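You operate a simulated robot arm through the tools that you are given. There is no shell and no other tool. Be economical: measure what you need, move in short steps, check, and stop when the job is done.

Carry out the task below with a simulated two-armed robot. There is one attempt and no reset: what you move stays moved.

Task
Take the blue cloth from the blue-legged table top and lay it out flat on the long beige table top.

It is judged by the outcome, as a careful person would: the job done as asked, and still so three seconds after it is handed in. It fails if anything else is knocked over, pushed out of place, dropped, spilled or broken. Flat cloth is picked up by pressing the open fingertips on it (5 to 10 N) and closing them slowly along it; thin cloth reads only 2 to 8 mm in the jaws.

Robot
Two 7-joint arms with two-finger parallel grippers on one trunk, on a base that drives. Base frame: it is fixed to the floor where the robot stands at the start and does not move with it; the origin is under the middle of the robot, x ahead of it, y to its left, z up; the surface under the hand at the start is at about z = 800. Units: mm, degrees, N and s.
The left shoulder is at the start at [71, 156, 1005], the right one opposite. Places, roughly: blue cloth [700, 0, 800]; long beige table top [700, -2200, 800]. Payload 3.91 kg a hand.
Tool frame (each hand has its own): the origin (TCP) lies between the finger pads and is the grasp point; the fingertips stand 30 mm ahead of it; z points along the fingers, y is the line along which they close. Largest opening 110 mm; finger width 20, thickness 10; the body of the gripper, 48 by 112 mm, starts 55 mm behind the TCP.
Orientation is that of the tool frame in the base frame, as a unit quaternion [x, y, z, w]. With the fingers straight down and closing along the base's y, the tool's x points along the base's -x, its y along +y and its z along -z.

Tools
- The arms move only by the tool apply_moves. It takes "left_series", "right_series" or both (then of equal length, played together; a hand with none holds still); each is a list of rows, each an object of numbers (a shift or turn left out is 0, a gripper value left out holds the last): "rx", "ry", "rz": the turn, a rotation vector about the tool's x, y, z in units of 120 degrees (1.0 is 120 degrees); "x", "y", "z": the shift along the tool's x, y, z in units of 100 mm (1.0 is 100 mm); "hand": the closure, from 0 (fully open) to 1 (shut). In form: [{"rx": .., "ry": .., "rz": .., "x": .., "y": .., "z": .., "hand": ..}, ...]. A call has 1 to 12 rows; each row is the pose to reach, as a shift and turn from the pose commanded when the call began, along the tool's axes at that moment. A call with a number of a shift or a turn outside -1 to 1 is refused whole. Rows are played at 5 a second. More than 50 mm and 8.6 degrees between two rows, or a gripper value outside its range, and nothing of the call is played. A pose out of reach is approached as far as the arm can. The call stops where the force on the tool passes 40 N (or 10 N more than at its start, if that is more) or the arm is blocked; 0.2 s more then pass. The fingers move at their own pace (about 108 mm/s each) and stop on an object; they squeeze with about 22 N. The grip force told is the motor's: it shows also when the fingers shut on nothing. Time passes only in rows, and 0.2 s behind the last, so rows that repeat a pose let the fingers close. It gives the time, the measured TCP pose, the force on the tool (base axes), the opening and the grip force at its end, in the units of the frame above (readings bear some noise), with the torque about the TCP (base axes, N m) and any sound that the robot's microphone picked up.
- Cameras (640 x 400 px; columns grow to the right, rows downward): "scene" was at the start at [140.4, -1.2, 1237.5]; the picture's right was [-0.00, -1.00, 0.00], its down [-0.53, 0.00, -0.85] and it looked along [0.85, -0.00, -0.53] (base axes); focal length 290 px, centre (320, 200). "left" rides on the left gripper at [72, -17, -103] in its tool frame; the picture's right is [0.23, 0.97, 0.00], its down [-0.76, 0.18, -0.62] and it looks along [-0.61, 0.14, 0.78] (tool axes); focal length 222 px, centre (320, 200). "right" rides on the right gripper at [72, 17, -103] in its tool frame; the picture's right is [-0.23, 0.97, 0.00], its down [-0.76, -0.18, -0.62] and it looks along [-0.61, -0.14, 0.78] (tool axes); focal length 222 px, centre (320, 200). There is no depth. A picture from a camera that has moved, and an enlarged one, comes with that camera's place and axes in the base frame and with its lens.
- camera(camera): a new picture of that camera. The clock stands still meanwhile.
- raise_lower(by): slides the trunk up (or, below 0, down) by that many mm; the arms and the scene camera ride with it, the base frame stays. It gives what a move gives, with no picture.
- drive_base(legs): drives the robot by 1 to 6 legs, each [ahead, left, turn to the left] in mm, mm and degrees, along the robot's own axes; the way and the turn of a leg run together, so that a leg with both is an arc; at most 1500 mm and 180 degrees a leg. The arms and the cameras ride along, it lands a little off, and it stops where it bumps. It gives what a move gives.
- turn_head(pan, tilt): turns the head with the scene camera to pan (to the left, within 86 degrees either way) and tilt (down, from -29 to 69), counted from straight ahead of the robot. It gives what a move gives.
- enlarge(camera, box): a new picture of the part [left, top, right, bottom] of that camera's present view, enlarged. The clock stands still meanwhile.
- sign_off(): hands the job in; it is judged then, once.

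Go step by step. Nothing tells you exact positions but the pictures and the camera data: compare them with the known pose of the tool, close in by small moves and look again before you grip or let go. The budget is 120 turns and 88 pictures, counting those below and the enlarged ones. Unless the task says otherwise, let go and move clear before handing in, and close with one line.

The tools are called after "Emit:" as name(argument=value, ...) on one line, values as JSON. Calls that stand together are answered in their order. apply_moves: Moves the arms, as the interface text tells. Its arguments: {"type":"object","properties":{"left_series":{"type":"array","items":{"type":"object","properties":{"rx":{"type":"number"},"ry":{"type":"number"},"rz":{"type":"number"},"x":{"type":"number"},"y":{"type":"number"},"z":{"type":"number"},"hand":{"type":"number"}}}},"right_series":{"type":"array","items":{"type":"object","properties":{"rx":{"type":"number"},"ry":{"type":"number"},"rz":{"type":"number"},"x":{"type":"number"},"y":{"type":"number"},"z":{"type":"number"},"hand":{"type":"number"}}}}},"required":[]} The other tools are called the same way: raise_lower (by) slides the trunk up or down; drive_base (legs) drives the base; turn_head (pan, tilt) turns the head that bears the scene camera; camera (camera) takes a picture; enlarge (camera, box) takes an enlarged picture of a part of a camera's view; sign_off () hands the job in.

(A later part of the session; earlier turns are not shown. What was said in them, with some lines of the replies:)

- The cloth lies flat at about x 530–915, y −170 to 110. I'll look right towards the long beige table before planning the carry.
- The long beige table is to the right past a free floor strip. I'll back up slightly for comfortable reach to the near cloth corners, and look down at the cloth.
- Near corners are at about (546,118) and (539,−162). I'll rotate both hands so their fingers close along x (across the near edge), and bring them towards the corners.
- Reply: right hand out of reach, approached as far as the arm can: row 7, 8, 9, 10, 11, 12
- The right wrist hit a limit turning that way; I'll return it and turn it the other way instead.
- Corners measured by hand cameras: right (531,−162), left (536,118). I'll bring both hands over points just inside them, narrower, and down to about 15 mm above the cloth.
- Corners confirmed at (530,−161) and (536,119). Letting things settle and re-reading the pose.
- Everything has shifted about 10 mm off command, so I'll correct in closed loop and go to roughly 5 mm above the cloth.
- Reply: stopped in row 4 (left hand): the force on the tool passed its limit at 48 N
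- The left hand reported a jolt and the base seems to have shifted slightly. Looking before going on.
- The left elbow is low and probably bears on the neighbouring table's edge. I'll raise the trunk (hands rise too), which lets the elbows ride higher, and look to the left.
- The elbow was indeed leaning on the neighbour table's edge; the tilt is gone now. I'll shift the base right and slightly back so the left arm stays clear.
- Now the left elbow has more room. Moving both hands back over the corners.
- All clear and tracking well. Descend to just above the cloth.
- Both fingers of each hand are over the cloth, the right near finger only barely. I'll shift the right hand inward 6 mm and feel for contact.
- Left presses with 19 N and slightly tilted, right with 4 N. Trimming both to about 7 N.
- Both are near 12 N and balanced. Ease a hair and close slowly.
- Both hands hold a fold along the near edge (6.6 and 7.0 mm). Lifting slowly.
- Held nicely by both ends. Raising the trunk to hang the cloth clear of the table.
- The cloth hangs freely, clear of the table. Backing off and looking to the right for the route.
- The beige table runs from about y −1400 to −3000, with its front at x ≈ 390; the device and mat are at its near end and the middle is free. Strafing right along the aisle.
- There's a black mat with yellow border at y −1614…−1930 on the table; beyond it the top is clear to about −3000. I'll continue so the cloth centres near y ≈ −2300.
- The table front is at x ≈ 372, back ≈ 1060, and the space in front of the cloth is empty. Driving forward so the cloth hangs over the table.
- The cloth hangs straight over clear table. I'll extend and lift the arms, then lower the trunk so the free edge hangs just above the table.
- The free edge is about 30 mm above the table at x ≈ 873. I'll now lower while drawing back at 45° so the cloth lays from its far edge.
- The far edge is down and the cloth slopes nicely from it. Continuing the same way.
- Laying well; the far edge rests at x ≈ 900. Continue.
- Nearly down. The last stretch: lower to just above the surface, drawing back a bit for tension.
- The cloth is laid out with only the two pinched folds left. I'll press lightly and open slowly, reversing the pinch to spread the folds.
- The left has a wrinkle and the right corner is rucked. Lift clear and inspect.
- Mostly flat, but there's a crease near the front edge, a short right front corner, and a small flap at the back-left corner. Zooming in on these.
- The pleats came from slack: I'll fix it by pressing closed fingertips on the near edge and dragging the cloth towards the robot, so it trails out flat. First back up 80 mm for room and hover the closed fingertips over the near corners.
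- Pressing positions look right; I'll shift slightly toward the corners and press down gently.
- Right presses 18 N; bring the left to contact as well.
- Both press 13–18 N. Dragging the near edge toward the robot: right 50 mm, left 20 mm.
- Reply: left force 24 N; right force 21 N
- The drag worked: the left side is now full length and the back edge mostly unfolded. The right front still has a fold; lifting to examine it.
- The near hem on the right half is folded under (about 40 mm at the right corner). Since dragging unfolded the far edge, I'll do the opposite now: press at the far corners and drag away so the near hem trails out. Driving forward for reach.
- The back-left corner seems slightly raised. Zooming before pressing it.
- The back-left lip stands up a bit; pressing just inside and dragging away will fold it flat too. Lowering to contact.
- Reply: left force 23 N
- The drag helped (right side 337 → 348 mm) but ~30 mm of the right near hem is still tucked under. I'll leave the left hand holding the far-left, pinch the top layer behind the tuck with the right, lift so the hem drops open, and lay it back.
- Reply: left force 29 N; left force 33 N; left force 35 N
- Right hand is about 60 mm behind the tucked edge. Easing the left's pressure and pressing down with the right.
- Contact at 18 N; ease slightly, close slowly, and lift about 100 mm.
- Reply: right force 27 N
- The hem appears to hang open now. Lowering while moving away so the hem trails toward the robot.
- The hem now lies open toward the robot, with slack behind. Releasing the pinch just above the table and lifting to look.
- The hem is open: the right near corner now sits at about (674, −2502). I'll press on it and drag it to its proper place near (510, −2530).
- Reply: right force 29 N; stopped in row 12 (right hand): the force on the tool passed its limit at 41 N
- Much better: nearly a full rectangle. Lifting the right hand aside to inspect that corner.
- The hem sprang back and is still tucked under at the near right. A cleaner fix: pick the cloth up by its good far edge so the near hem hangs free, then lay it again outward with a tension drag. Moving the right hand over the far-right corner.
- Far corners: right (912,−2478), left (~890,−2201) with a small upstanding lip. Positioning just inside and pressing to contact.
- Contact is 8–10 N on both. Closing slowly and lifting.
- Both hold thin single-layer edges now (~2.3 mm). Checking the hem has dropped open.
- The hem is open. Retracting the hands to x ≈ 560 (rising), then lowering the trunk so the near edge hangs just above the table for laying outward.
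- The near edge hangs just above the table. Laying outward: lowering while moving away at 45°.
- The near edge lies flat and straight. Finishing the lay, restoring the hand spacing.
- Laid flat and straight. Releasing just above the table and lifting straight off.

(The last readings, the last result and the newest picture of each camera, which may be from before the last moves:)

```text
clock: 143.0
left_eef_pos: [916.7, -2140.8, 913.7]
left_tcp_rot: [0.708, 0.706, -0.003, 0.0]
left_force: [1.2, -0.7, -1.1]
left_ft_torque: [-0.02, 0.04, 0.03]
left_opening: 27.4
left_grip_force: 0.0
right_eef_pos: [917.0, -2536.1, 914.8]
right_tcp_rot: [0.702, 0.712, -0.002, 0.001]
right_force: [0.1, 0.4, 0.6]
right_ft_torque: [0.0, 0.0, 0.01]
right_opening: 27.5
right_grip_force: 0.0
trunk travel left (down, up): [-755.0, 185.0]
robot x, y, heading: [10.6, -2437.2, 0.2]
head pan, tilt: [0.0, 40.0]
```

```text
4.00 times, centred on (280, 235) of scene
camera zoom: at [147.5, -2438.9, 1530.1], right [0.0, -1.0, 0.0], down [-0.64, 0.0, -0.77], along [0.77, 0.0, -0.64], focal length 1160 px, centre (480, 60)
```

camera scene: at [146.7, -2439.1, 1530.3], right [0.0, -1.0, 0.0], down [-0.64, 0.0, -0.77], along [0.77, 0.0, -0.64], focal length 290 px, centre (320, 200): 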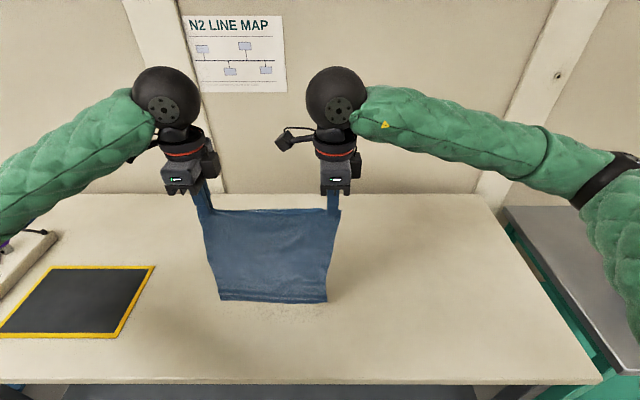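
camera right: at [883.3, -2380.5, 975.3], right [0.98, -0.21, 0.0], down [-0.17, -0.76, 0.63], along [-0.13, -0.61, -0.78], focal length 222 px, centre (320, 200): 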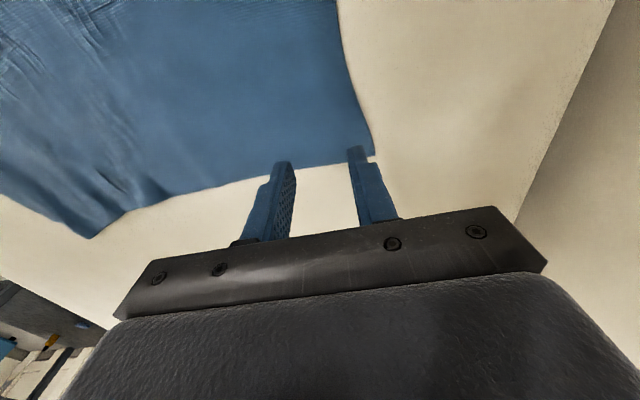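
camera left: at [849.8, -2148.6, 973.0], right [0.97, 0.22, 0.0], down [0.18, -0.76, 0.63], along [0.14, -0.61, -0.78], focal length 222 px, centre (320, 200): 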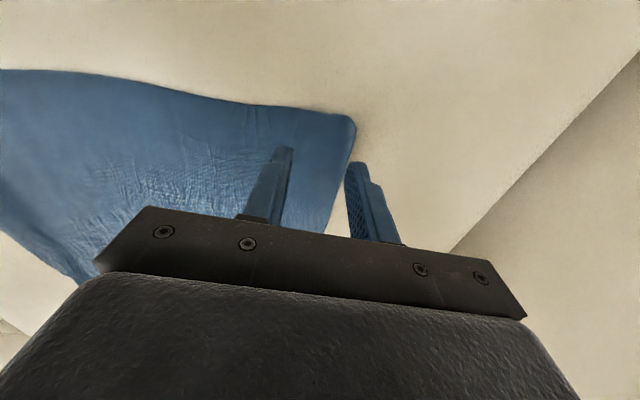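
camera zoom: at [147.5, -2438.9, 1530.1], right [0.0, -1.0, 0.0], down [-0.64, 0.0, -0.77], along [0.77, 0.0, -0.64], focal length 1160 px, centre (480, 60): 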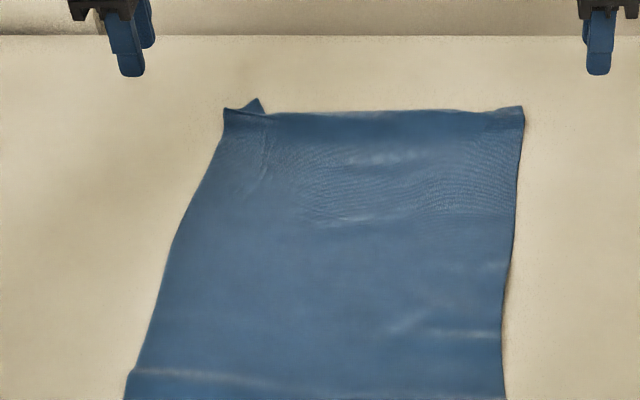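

Front is perfect; the back edge has its tail tucked slightly under, like before. The same remedy: press the near corners and drag toward the robot so the back trails open. Backing up for reach.

Emit:
drive_base(legs=[[-200, 0, 0]])

Emit:
apply_moves(left_series=[{"y": -0.2, "hand": 1.0}, {"y": -0.4}, {"y": -0.6}, {"y": -0.87, "x": -0.2}, {"y": -0.87, "x": -0.4}, {"y": -0.87, "x": -0.57}, {"y": -0.87, "x": -0.57, "z": 0.3}, {"y": -0.87, "x": -0.57, "z": 0.6}, {"y": -0.87, "x": -0.57, "z": 0.6}], right_series=[{"y": -0.2, "hand": 1.0}, {"y": -0.4}, {"y": -0.6}, {"y": -0.98, "x": 0.3}, {"y": -0.98, "x": 0.6}, {"y": -0.98, "x": 0.92}, {"y": -0.98, "x": 0.92, "z": 0.3}, {"y": -0.98, "x": 0.92, "z": 0.6}, {"y": -0.98, "x": 0.92, "z": 0.6}])

Emit:
camera(camera="right")

Emit:
camera(camera="left")

```text
clock: 144.6
left_eef_pos: [715.1, -2143.0, 914.6]
left_tcp_rot: [0.708, 0.706, -0.003, 0.002]
left_force: [0.1, 0.8, 0.3]
left_ft_torque: [-0.01, -0.01, -0.01]
left_opening: 27.4
left_grip_force: 0.2
right_eef_pos: [715.4, -2536.5, 914.5]
right_tcp_rot: [0.702, 0.712, -0.001, 0.001]
right_force: [0.1, 0.1, -0.4]
right_ft_torque: [0.02, -0.02, 0.02]
right_opening: 27.5
right_grip_force: 0.0
trunk travel left (down, up): [-755.0, 185.0]
robot x, y, heading: [-192.1, -2440.7, 0.2]
head pan, tilt: [0.0, 40.0]
```

```text
clock: 146.6
left_eef_pos: [625.7, -2199.2, 854.3]
left_tcp_rot: [0.708, 0.706, -0.002, 0.002]
left_force: [-0.2, 0.0, 1.0]
left_ft_torque: [-0.02, -0.03, -0.01]
left_opening: 0.0
left_grip_force: 22.0
right_eef_pos: [615.6, -2447.3, 855.7]
right_tcp_rot: [0.702, 0.712, -0.002, 0.0]
right_force: [-1.3, -0.7, 0.4]
right_ft_torque: [0.01, 0.02, 0.01]
right_opening: 0.2
right_grip_force: 22.1
trunk travel left (down, up): [-755.0, 185.0]
robot x, y, heading: [-194.5, -2438.6, 0.0]
head pan, tilt: [0.0, 40.0]
```

```text
15 pictures are left
camera right: at [631.5, -2374.4, 959.3], right [0.98, -0.21, 0.0], down [-0.17, -0.76, 0.63], along [-0.13, -0.61, -0.78], focal length 222 px, centre (320, 200)
```

right: 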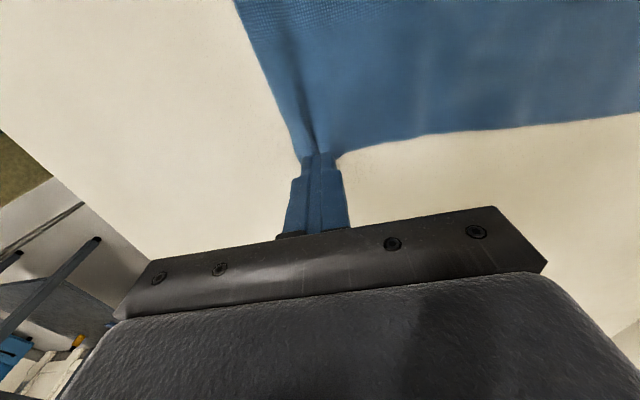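

```text
14 pictures are left
camera left: at [609.3, -2126.7, 957.2], right [0.97, 0.22, 0.0], down [0.18, -0.76, 0.63], along [0.14, -0.61, -0.78], focal length 222 px, centre (320, 200)
```

left: 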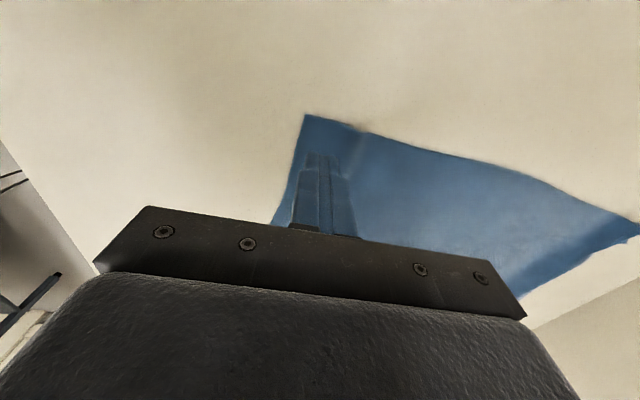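

Positions good. Press to contact and drag about 80 mm toward the robot.

Emit:
apply_moves(left_series=[{"z": 0.1, "y": -0.03}, {"z": 0.18, "y": -0.03}, {"z": 0.22, "y": -0.03}, {"z": 0.235, "y": -0.03}, {"z": 0.235, "y": -0.03}], right_series=[{"z": 0.1, "y": -0.06}, {"z": 0.18, "y": -0.06}, {"z": 0.225, "y": -0.06}, {"z": 0.245, "y": -0.06}, {"z": 0.245, "y": -0.06}])

```text
clock: 147.8
left_eef_pos: [624.7, -2199.2, 831.7]
left_tcp_rot: [0.708, 0.706, -0.003, 0.002]
left_force: [0.4, -0.2, 3.4]
left_ft_torque: [-0.01, 0.0, 0.03]
left_opening: 0.0
left_grip_force: 21.7
right_eef_pos: [609.6, -2446.3, 831.5]
right_tcp_rot: [0.701, 0.713, -0.002, 0.001]
right_force: [1.8, -0.4, 7.7]
right_ft_torque: [-0.02, -0.02, 0.02]
right_opening: 0.1
right_grip_force: 22.0
trunk travel left (down, up): [-755.0, 185.0]
robot x, y, heading: [-186.0, -2440.8, -0.2]
head pan, tilt: [0.0, 40.0]
```

Emit:
apply_moves(left_series=[{"z": 0.012}, {"z": 0.012, "y": -0.08}, {"z": 0.012, "y": -0.17}, {"z": 0.012, "y": -0.26}, {"z": 0.012, "y": -0.35}, {"z": 0.012, "y": -0.44}, {"z": 0.012, "y": -0.53}, {"z": 0.012, "y": -0.62}, {"z": 0.012, "y": -0.71}, {"z": 0.012, "y": -0.8}, {"z": 0.012, "y": -0.9}, {"z": 0.012, "y": -0.9}], right_series=[{"z": 0.006}, {"z": 0.006, "y": -0.08}, {"z": 0.006, "y": -0.17}, {"z": 0.006, "y": -0.26}, {"z": 0.006, "y": -0.35}, {"z": 0.006, "y": -0.44}, {"z": 0.006, "y": -0.53}, {"z": 0.006, "y": -0.62}, {"z": 0.006, "y": -0.71}, {"z": 0.006, "y": -0.8}, {"z": 0.006, "y": -0.9}, {"z": 0.006, "y": -0.9}])

Emit:
enlarge(camera="scene", box=[200, 150, 360, 270])

```text
clock: 150.4
left_eef_pos: [531.1, -2197.4, 832.1]
left_tcp_rot: [0.708, 0.706, -0.003, 0.002]
left_force: [2.3, 1.0, 16.9]
left_ft_torque: [0.1, 0.0, -0.03]
left_opening: 0.0
left_grip_force: 21.6
right_eef_pos: [518.1, -2447.9, 831.3]
right_tcp_rot: [0.701, 0.713, -0.001, 0.001]
right_force: [3.9, -0.2, 23.9]
right_ft_torque: [-0.02, -0.06, 0.02]
right_opening: 0.1
right_grip_force: 22.1
trunk travel left (down, up): [-755.0, 185.0]
robot x, y, heading: [-189.8, -2439.1, 0.1]
head pan, tilt: [0.0, 40.0]
```

```text
3.33 times, centred on (280, 210) of scene
camera zoom: at [-57.4, -2439.9, 1530.5], right [0.0, -1.0, 0.0], down [-0.64, 0.0, -0.77], along [0.77, 0.0, -0.64], focal length 967 px, centre (453, 167)
```

zoom: 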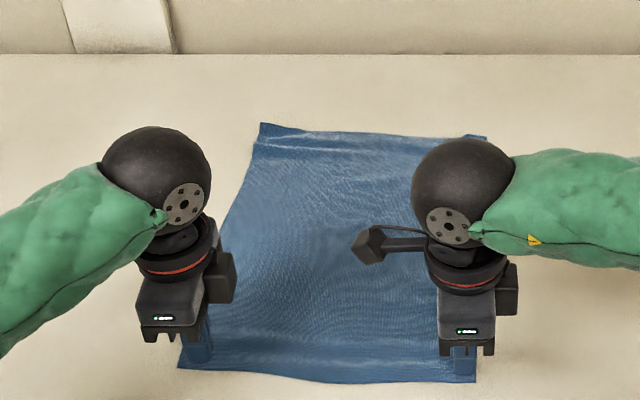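

Full length restored: about 386 mm left, 374 mm right. Lifting off straight up and clear.

Emit:
apply_moves(left_series=[{"z": -0.05}, {"z": -0.15}, {"z": -0.4}, {"z": -0.7}, {"z": -1.0}, {"z": -1.0, "x": 0.3}, {"z": -1.0, "x": 0.7}, {"z": -1.0, "x": 1.0}], right_series=[{"z": -0.05}, {"z": -0.15}, {"z": -0.4}, {"z": -0.7}, {"z": -1.0}, {"z": -1.0, "x": -0.3}, {"z": -1.0, "x": -0.7}, {"z": -1.0, "x": -1.0}])

Emit:
enlarge(camera="scene", box=[210, 170, 350, 275])

```text
clock: 152.2
left_eef_pos: [533.8, -2097.8, 928.8]
left_tcp_rot: [0.709, 0.706, -0.003, 0.002]
left_force: [0.2, -0.2, 0.7]
left_ft_torque: [-0.01, 0.0, 0.03]
left_opening: 0.0
left_grip_force: 22.1
right_eef_pos: [521.4, -2547.0, 930.0]
right_tcp_rot: [0.701, 0.713, -0.002, 0.0]
right_force: [-0.3, -0.1, 0.7]
right_ft_torque: [-0.02, -0.03, -0.01]
right_opening: 0.0
right_grip_force: 22.6
trunk travel left (down, up): [-755.0, 185.0]
robot x, y, heading: [-189.6, -2438.2, 0.3]
head pan, tilt: [0.0, 40.0]
```

```text
3.81 times, centred on (280, 222) of scene
camera zoom: at [-55.1, -2439.8, 1530.2], right [0.0, -1.0, 0.0], down [-0.64, 0.0, -0.77], along [0.77, 0.0, -0.64], focal length 1105 px, centre (472, 114)
```

zoom: 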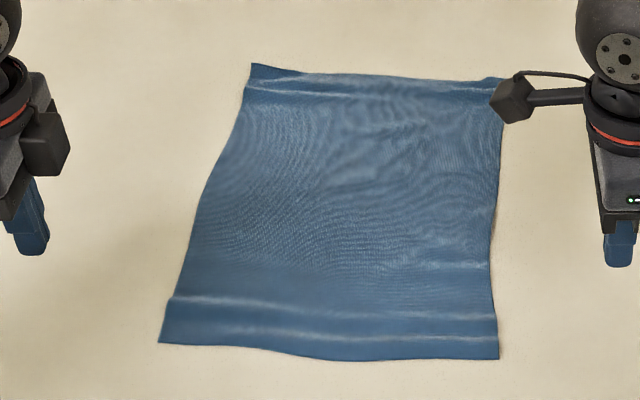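

Nearly perfect, only faint creases. I'll check whether the back-left lip stands up, using the left hand camera.

Emit:
drive_base(legs=[[190, 0, 0]])

Emit:
apply_moves(left_series=[{"y": 0.25}, {"y": 0.5}, {"y": 0.75}, {"y": 1.0}, {"y": 1.0}], right_series=[{"y": 0.25}, {"y": 0.5}, {"y": 0.75}, {"y": 1.0}, {"y": 1.0}])

Emit:
camera(camera="left")

Emit:
enlarge(camera="scene", box=[210, 200, 350, 350])

```text
clock: 153.7
left_eef_pos: [726.5, -2099.6, 928.4]
left_tcp_rot: [0.709, 0.706, -0.004, 0.001]
left_force: [0.3, 0.3, -0.2]
left_ft_torque: [-0.01, 0.02, -0.01]
left_opening: 0.0
left_grip_force: 22.1
right_eef_pos: [714.2, -2549.0, 929.8]
right_tcp_rot: [0.702, 0.712, -0.003, 0.0]
right_force: [0.7, 0.4, -0.3]
right_ft_torque: [-0.01, 0.06, -0.01]
right_opening: 0.2
right_grip_force: 22.1
trunk travel left (down, up): [-755.0, 185.0]
robot x, y, heading: [4.4, -2441.6, 0.1]
head pan, tilt: [0.0, 40.0]
```

```text
clock: 154.9
left_eef_pos: [825.7, -2100.4, 928.5]
left_tcp_rot: [0.709, 0.705, -0.003, 0.002]
left_force: [0.2, 0.0, 0.1]
left_ft_torque: [0.03, 0.0, -0.01]
left_opening: 0.0
left_grip_force: 22.6
right_eef_pos: [812.8, -2546.1, 932.2]
right_tcp_rot: [0.702, 0.712, -0.002, 0.003]
right_force: [-0.6, 0.8, 0.5]
right_ft_torque: [-0.02, -0.02, -0.02]
right_opening: 0.0
right_grip_force: 22.0
trunk travel left (down, up): [-755.0, 185.0]
robot x, y, heading: [-0.6, -2439.2, -0.1]
head pan, tilt: [0.0, 40.0]
```

```text
11 pictures are left
camera left: at [808.9, -2027.0, 1032.5], right [0.98, 0.22, 0.0], down [0.17, -0.76, 0.63], along [0.14, -0.61, -0.78], focal length 222 px, centre (320, 200)
```

left: 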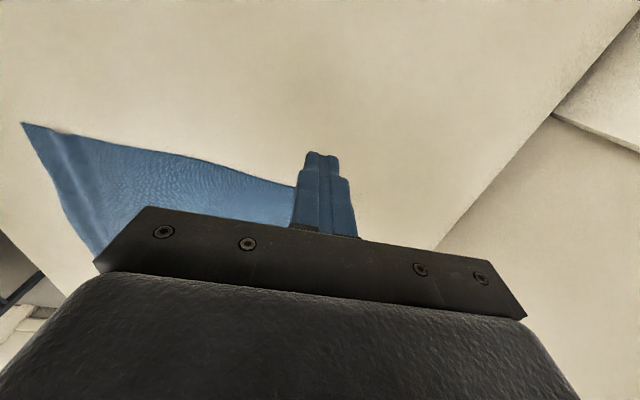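

```text
2.67 times, centred on (280, 275) of scene
camera zoom: at [134.9, -2439.4, 1530.3], right [0.0, -1.0, 0.0], down [-0.64, 0.0, -0.77], along [0.77, 0.0, -0.64], focal length 774 px, centre (427, 0)
```

zoom: 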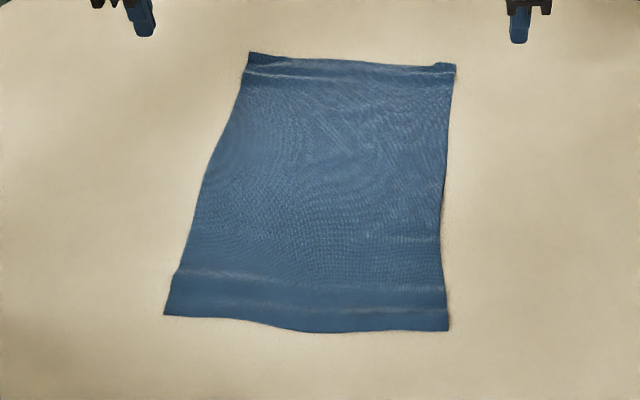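

The back lip has a crease at x ≈ 863. I'll sweep both closed fingertips outward low over the crease, from inside to the edge, then press lightly to flatten it.

Emit:
apply_moves(left_series=[{"x": -0.25, "y": 0.05}, {"x": -0.5, "y": 0.1}, {"x": -0.75, "y": 0.1}, {"x": -1.0, "y": 0.1}, {"x": -1.0, "y": 0.1, "z": 0.3}, {"x": -1.0, "y": 0.1, "z": 0.6}, {"x": -1.0, "y": 0.1, "z": 0.6}], right_series=[{"x": 0.25, "y": 0.05}, {"x": 0.5, "y": 0.1}, {"x": 0.7, "y": 0.15}, {"x": 0.86, "y": 0.15}, {"x": 0.86, "y": 0.15, "z": 0.3}, {"x": 0.86, "y": 0.15, "z": 0.6}, {"x": 0.86, "y": 0.15, "z": 0.6}])

Emit:
apply_moves(left_series=[{"x": -0.18, "z": 0.15}, {"x": -0.18, "z": 0.3}, {"x": -0.18, "z": 0.33, "y": 0.05}, {"x": -0.18, "z": 0.33, "y": 0.15}, {"x": -0.18, "z": 0.33, "y": 0.25}, {"x": -0.18, "z": 0.33, "y": 0.35}, {"x": -0.18, "z": 0.33, "y": 0.45}, {"x": -0.18, "z": 0.36, "y": 0.48}, {"x": -0.18, "z": 0.37, "y": 0.48}, {"x": -0.18, "z": 0.37, "y": 0.48}], right_series=[{"z": 0.15}, {"z": 0.3}, {"z": 0.35, "y": 0.05}, {"z": 0.35, "y": 0.12}, {"z": 0.35, "y": 0.2}, {"z": 0.35, "y": 0.27}, {"z": 0.35, "y": 0.35}, {"z": 0.38, "y": 0.36}, {"z": 0.395, "y": 0.36}, {"z": 0.395, "y": 0.36}])

Emit:
camera(camera="left")

```text
clock: 156.5
left_eef_pos: [832.9, -2202.0, 870.2]
left_tcp_rot: [0.71, 0.704, -0.004, 0.001]
left_force: [-0.7, 0.2, 0.2]
left_ft_torque: [0.03, -0.04, 0.02]
left_opening: 0.1
left_grip_force: 21.9
right_eef_pos: [825.8, -2461.6, 869.1]
right_tcp_rot: [0.702, 0.712, -0.001, 0.001]
right_force: [-0.5, -0.1, -0.8]
right_ft_torque: [-0.04, -0.03, -0.01]
right_opening: 0.0
right_grip_force: 22.2
trunk travel left (down, up): [-755.0, 185.0]
robot x, y, heading: [-1.2, -2439.4, 0.0]
head pan, tilt: [0.0, 40.0]
```

```text
clock: 158.7
left_eef_pos: [882.7, -2219.0, 834.5]
left_tcp_rot: [0.709, 0.705, -0.003, 0.002]
left_force: [0.1, 0.5, 0.6]
left_ft_torque: [0.0, 0.0, 0.0]
left_opening: 0.1
left_grip_force: 22.3
right_eef_pos: [861.9, -2461.4, 832.4]
right_tcp_rot: [0.702, 0.712, -0.001, 0.002]
right_force: [-0.9, 0.8, 8.7]
right_ft_torque: [0.03, 0.01, 0.01]
right_opening: 0.0
right_grip_force: 22.0
trunk travel left (down, up): [-755.0, 185.0]
robot x, y, heading: [-0.3, -2438.7, 0.0]
head pan, tilt: [0.0, 40.0]
```

```text
9 pictures are left
camera left: at [865.8, -2146.4, 936.4], right [0.98, 0.22, 0.0], down [0.17, -0.76, 0.63], along [0.14, -0.61, -0.78], focal length 222 px, centre (320, 200)
```

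left: 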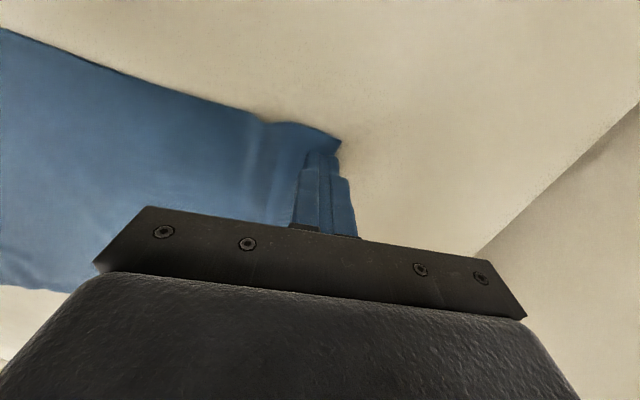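

The lip is folded out flat under the finger. Pressing it down lightly, then lifting straight off and moving clear.

Emit:
apply_moves(left_series=[{"z": 0.015}, {"z": 0.027}, {"z": 0.03}, {"z": 0.03}, {"z": -0.1}, {"z": -0.3}, {"z": -0.6}, {"z": -0.9}, {"z": -1.0, "x": 0.3}, {"z": -1.0, "x": 0.7}, {"z": -1.0, "x": 1.0}], right_series=[{"z": 0.0}, {"z": 0.0}, {"z": 0.0}, {"z": 0.0}, {"z": -0.1}, {"z": -0.3}, {"z": -0.6}, {"z": -0.9}, {"z": -1.0, "x": -0.3}, {"z": -1.0, "x": -0.7}, {"z": -1.0, "x": -1.0}])

Emit:
enlarge(camera="scene", box=[210, 200, 350, 350])

```text
clock: 161.1
left_eef_pos: [881.6, -2119.4, 931.5]
left_tcp_rot: [0.709, 0.705, -0.003, 0.001]
left_force: [-0.1, -0.5, 0.1]
left_ft_torque: [-0.02, 0.0, 0.04]
left_opening: 0.2
left_grip_force: 22.2
right_eef_pos: [862.5, -2560.8, 930.5]
right_tcp_rot: [0.701, 0.713, -0.002, 0.001]
right_force: [0.4, 0.5, -0.1]
right_ft_torque: [0.04, 0.04, 0.01]
right_opening: 0.3
right_grip_force: 22.2
trunk travel left (down, up): [-755.0, 185.0]
robot x, y, heading: [3.6, -2438.0, 0.3]
head pan, tilt: [0.0, 40.0]
```

```text
2.67 times, centred on (280, 275) of scene
camera zoom: at [135.7, -2439.8, 1530.2], right [0.0, -1.0, 0.0], down [-0.64, 0.0, -0.77], along [0.77, 0.0, -0.64], focal length 774 px, centre (427, 0)
```

zoom: 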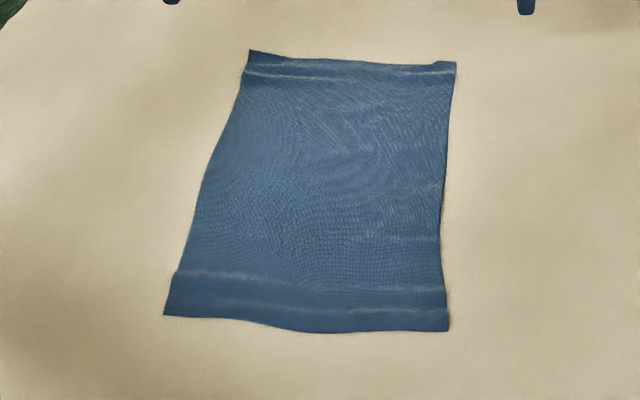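

The cloth is spread flat with all four corners out. Backing clear of the table for a final look.

Emit:
drive_base(legs=[[-350, 0, 0]])

Emit:
camera(camera="scene")

```text
clock: 163.4
left_eef_pos: [528.5, -2120.2, 931.7]
left_tcp_rot: [0.71, 0.705, -0.003, 0.002]
left_force: [-0.9, 1.1, 0.4]
left_ft_torque: [0.0, -0.04, 0.02]
left_opening: 0.0
left_grip_force: 21.8
right_eef_pos: [508.3, -2562.9, 930.2]
right_tcp_rot: [0.703, 0.711, -0.003, 0.002]
right_force: [-0.2, 0.3, 0.5]
right_ft_torque: [0.0, -0.01, 0.01]
right_opening: 0.2
right_grip_force: 21.3
trunk travel left (down, up): [-755.0, 185.0]
robot x, y, heading: [-358.4, -2440.3, -0.2]
head pan, tilt: [0.0, 40.0]
```

```text
7 pictures are left
camera scene: at [-219.4, -2439.6, 1530.1], right [0.0, -1.0, 0.0], down [-0.64, 0.0, -0.77], along [0.77, 0.0, -0.64], focal length 290 px, centre (320, 200)
```

scene: 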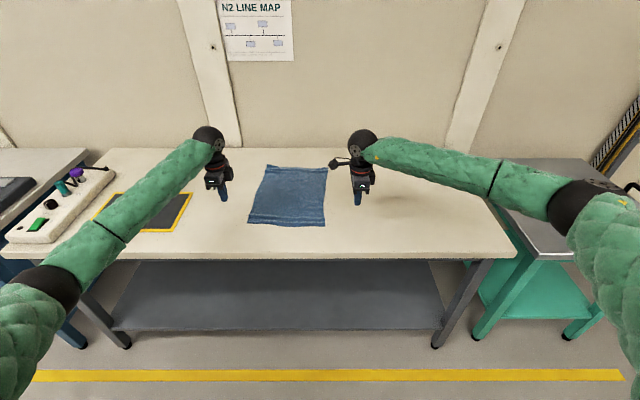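

The cloth lies flat on the long beige table, both hands are off it, and nothing else there has moved. Handing in.

Emit:
sign_off()

```text
The job is handed in.
```

The blue cloth is laid out on the long beige table with all four corners out. A few faint creases remain near its front and back edges. While I was reaching for the cloth, the left elbow seems to have leaned on the neighbouring table with the dry box; nothing there looked out of place afterwards.
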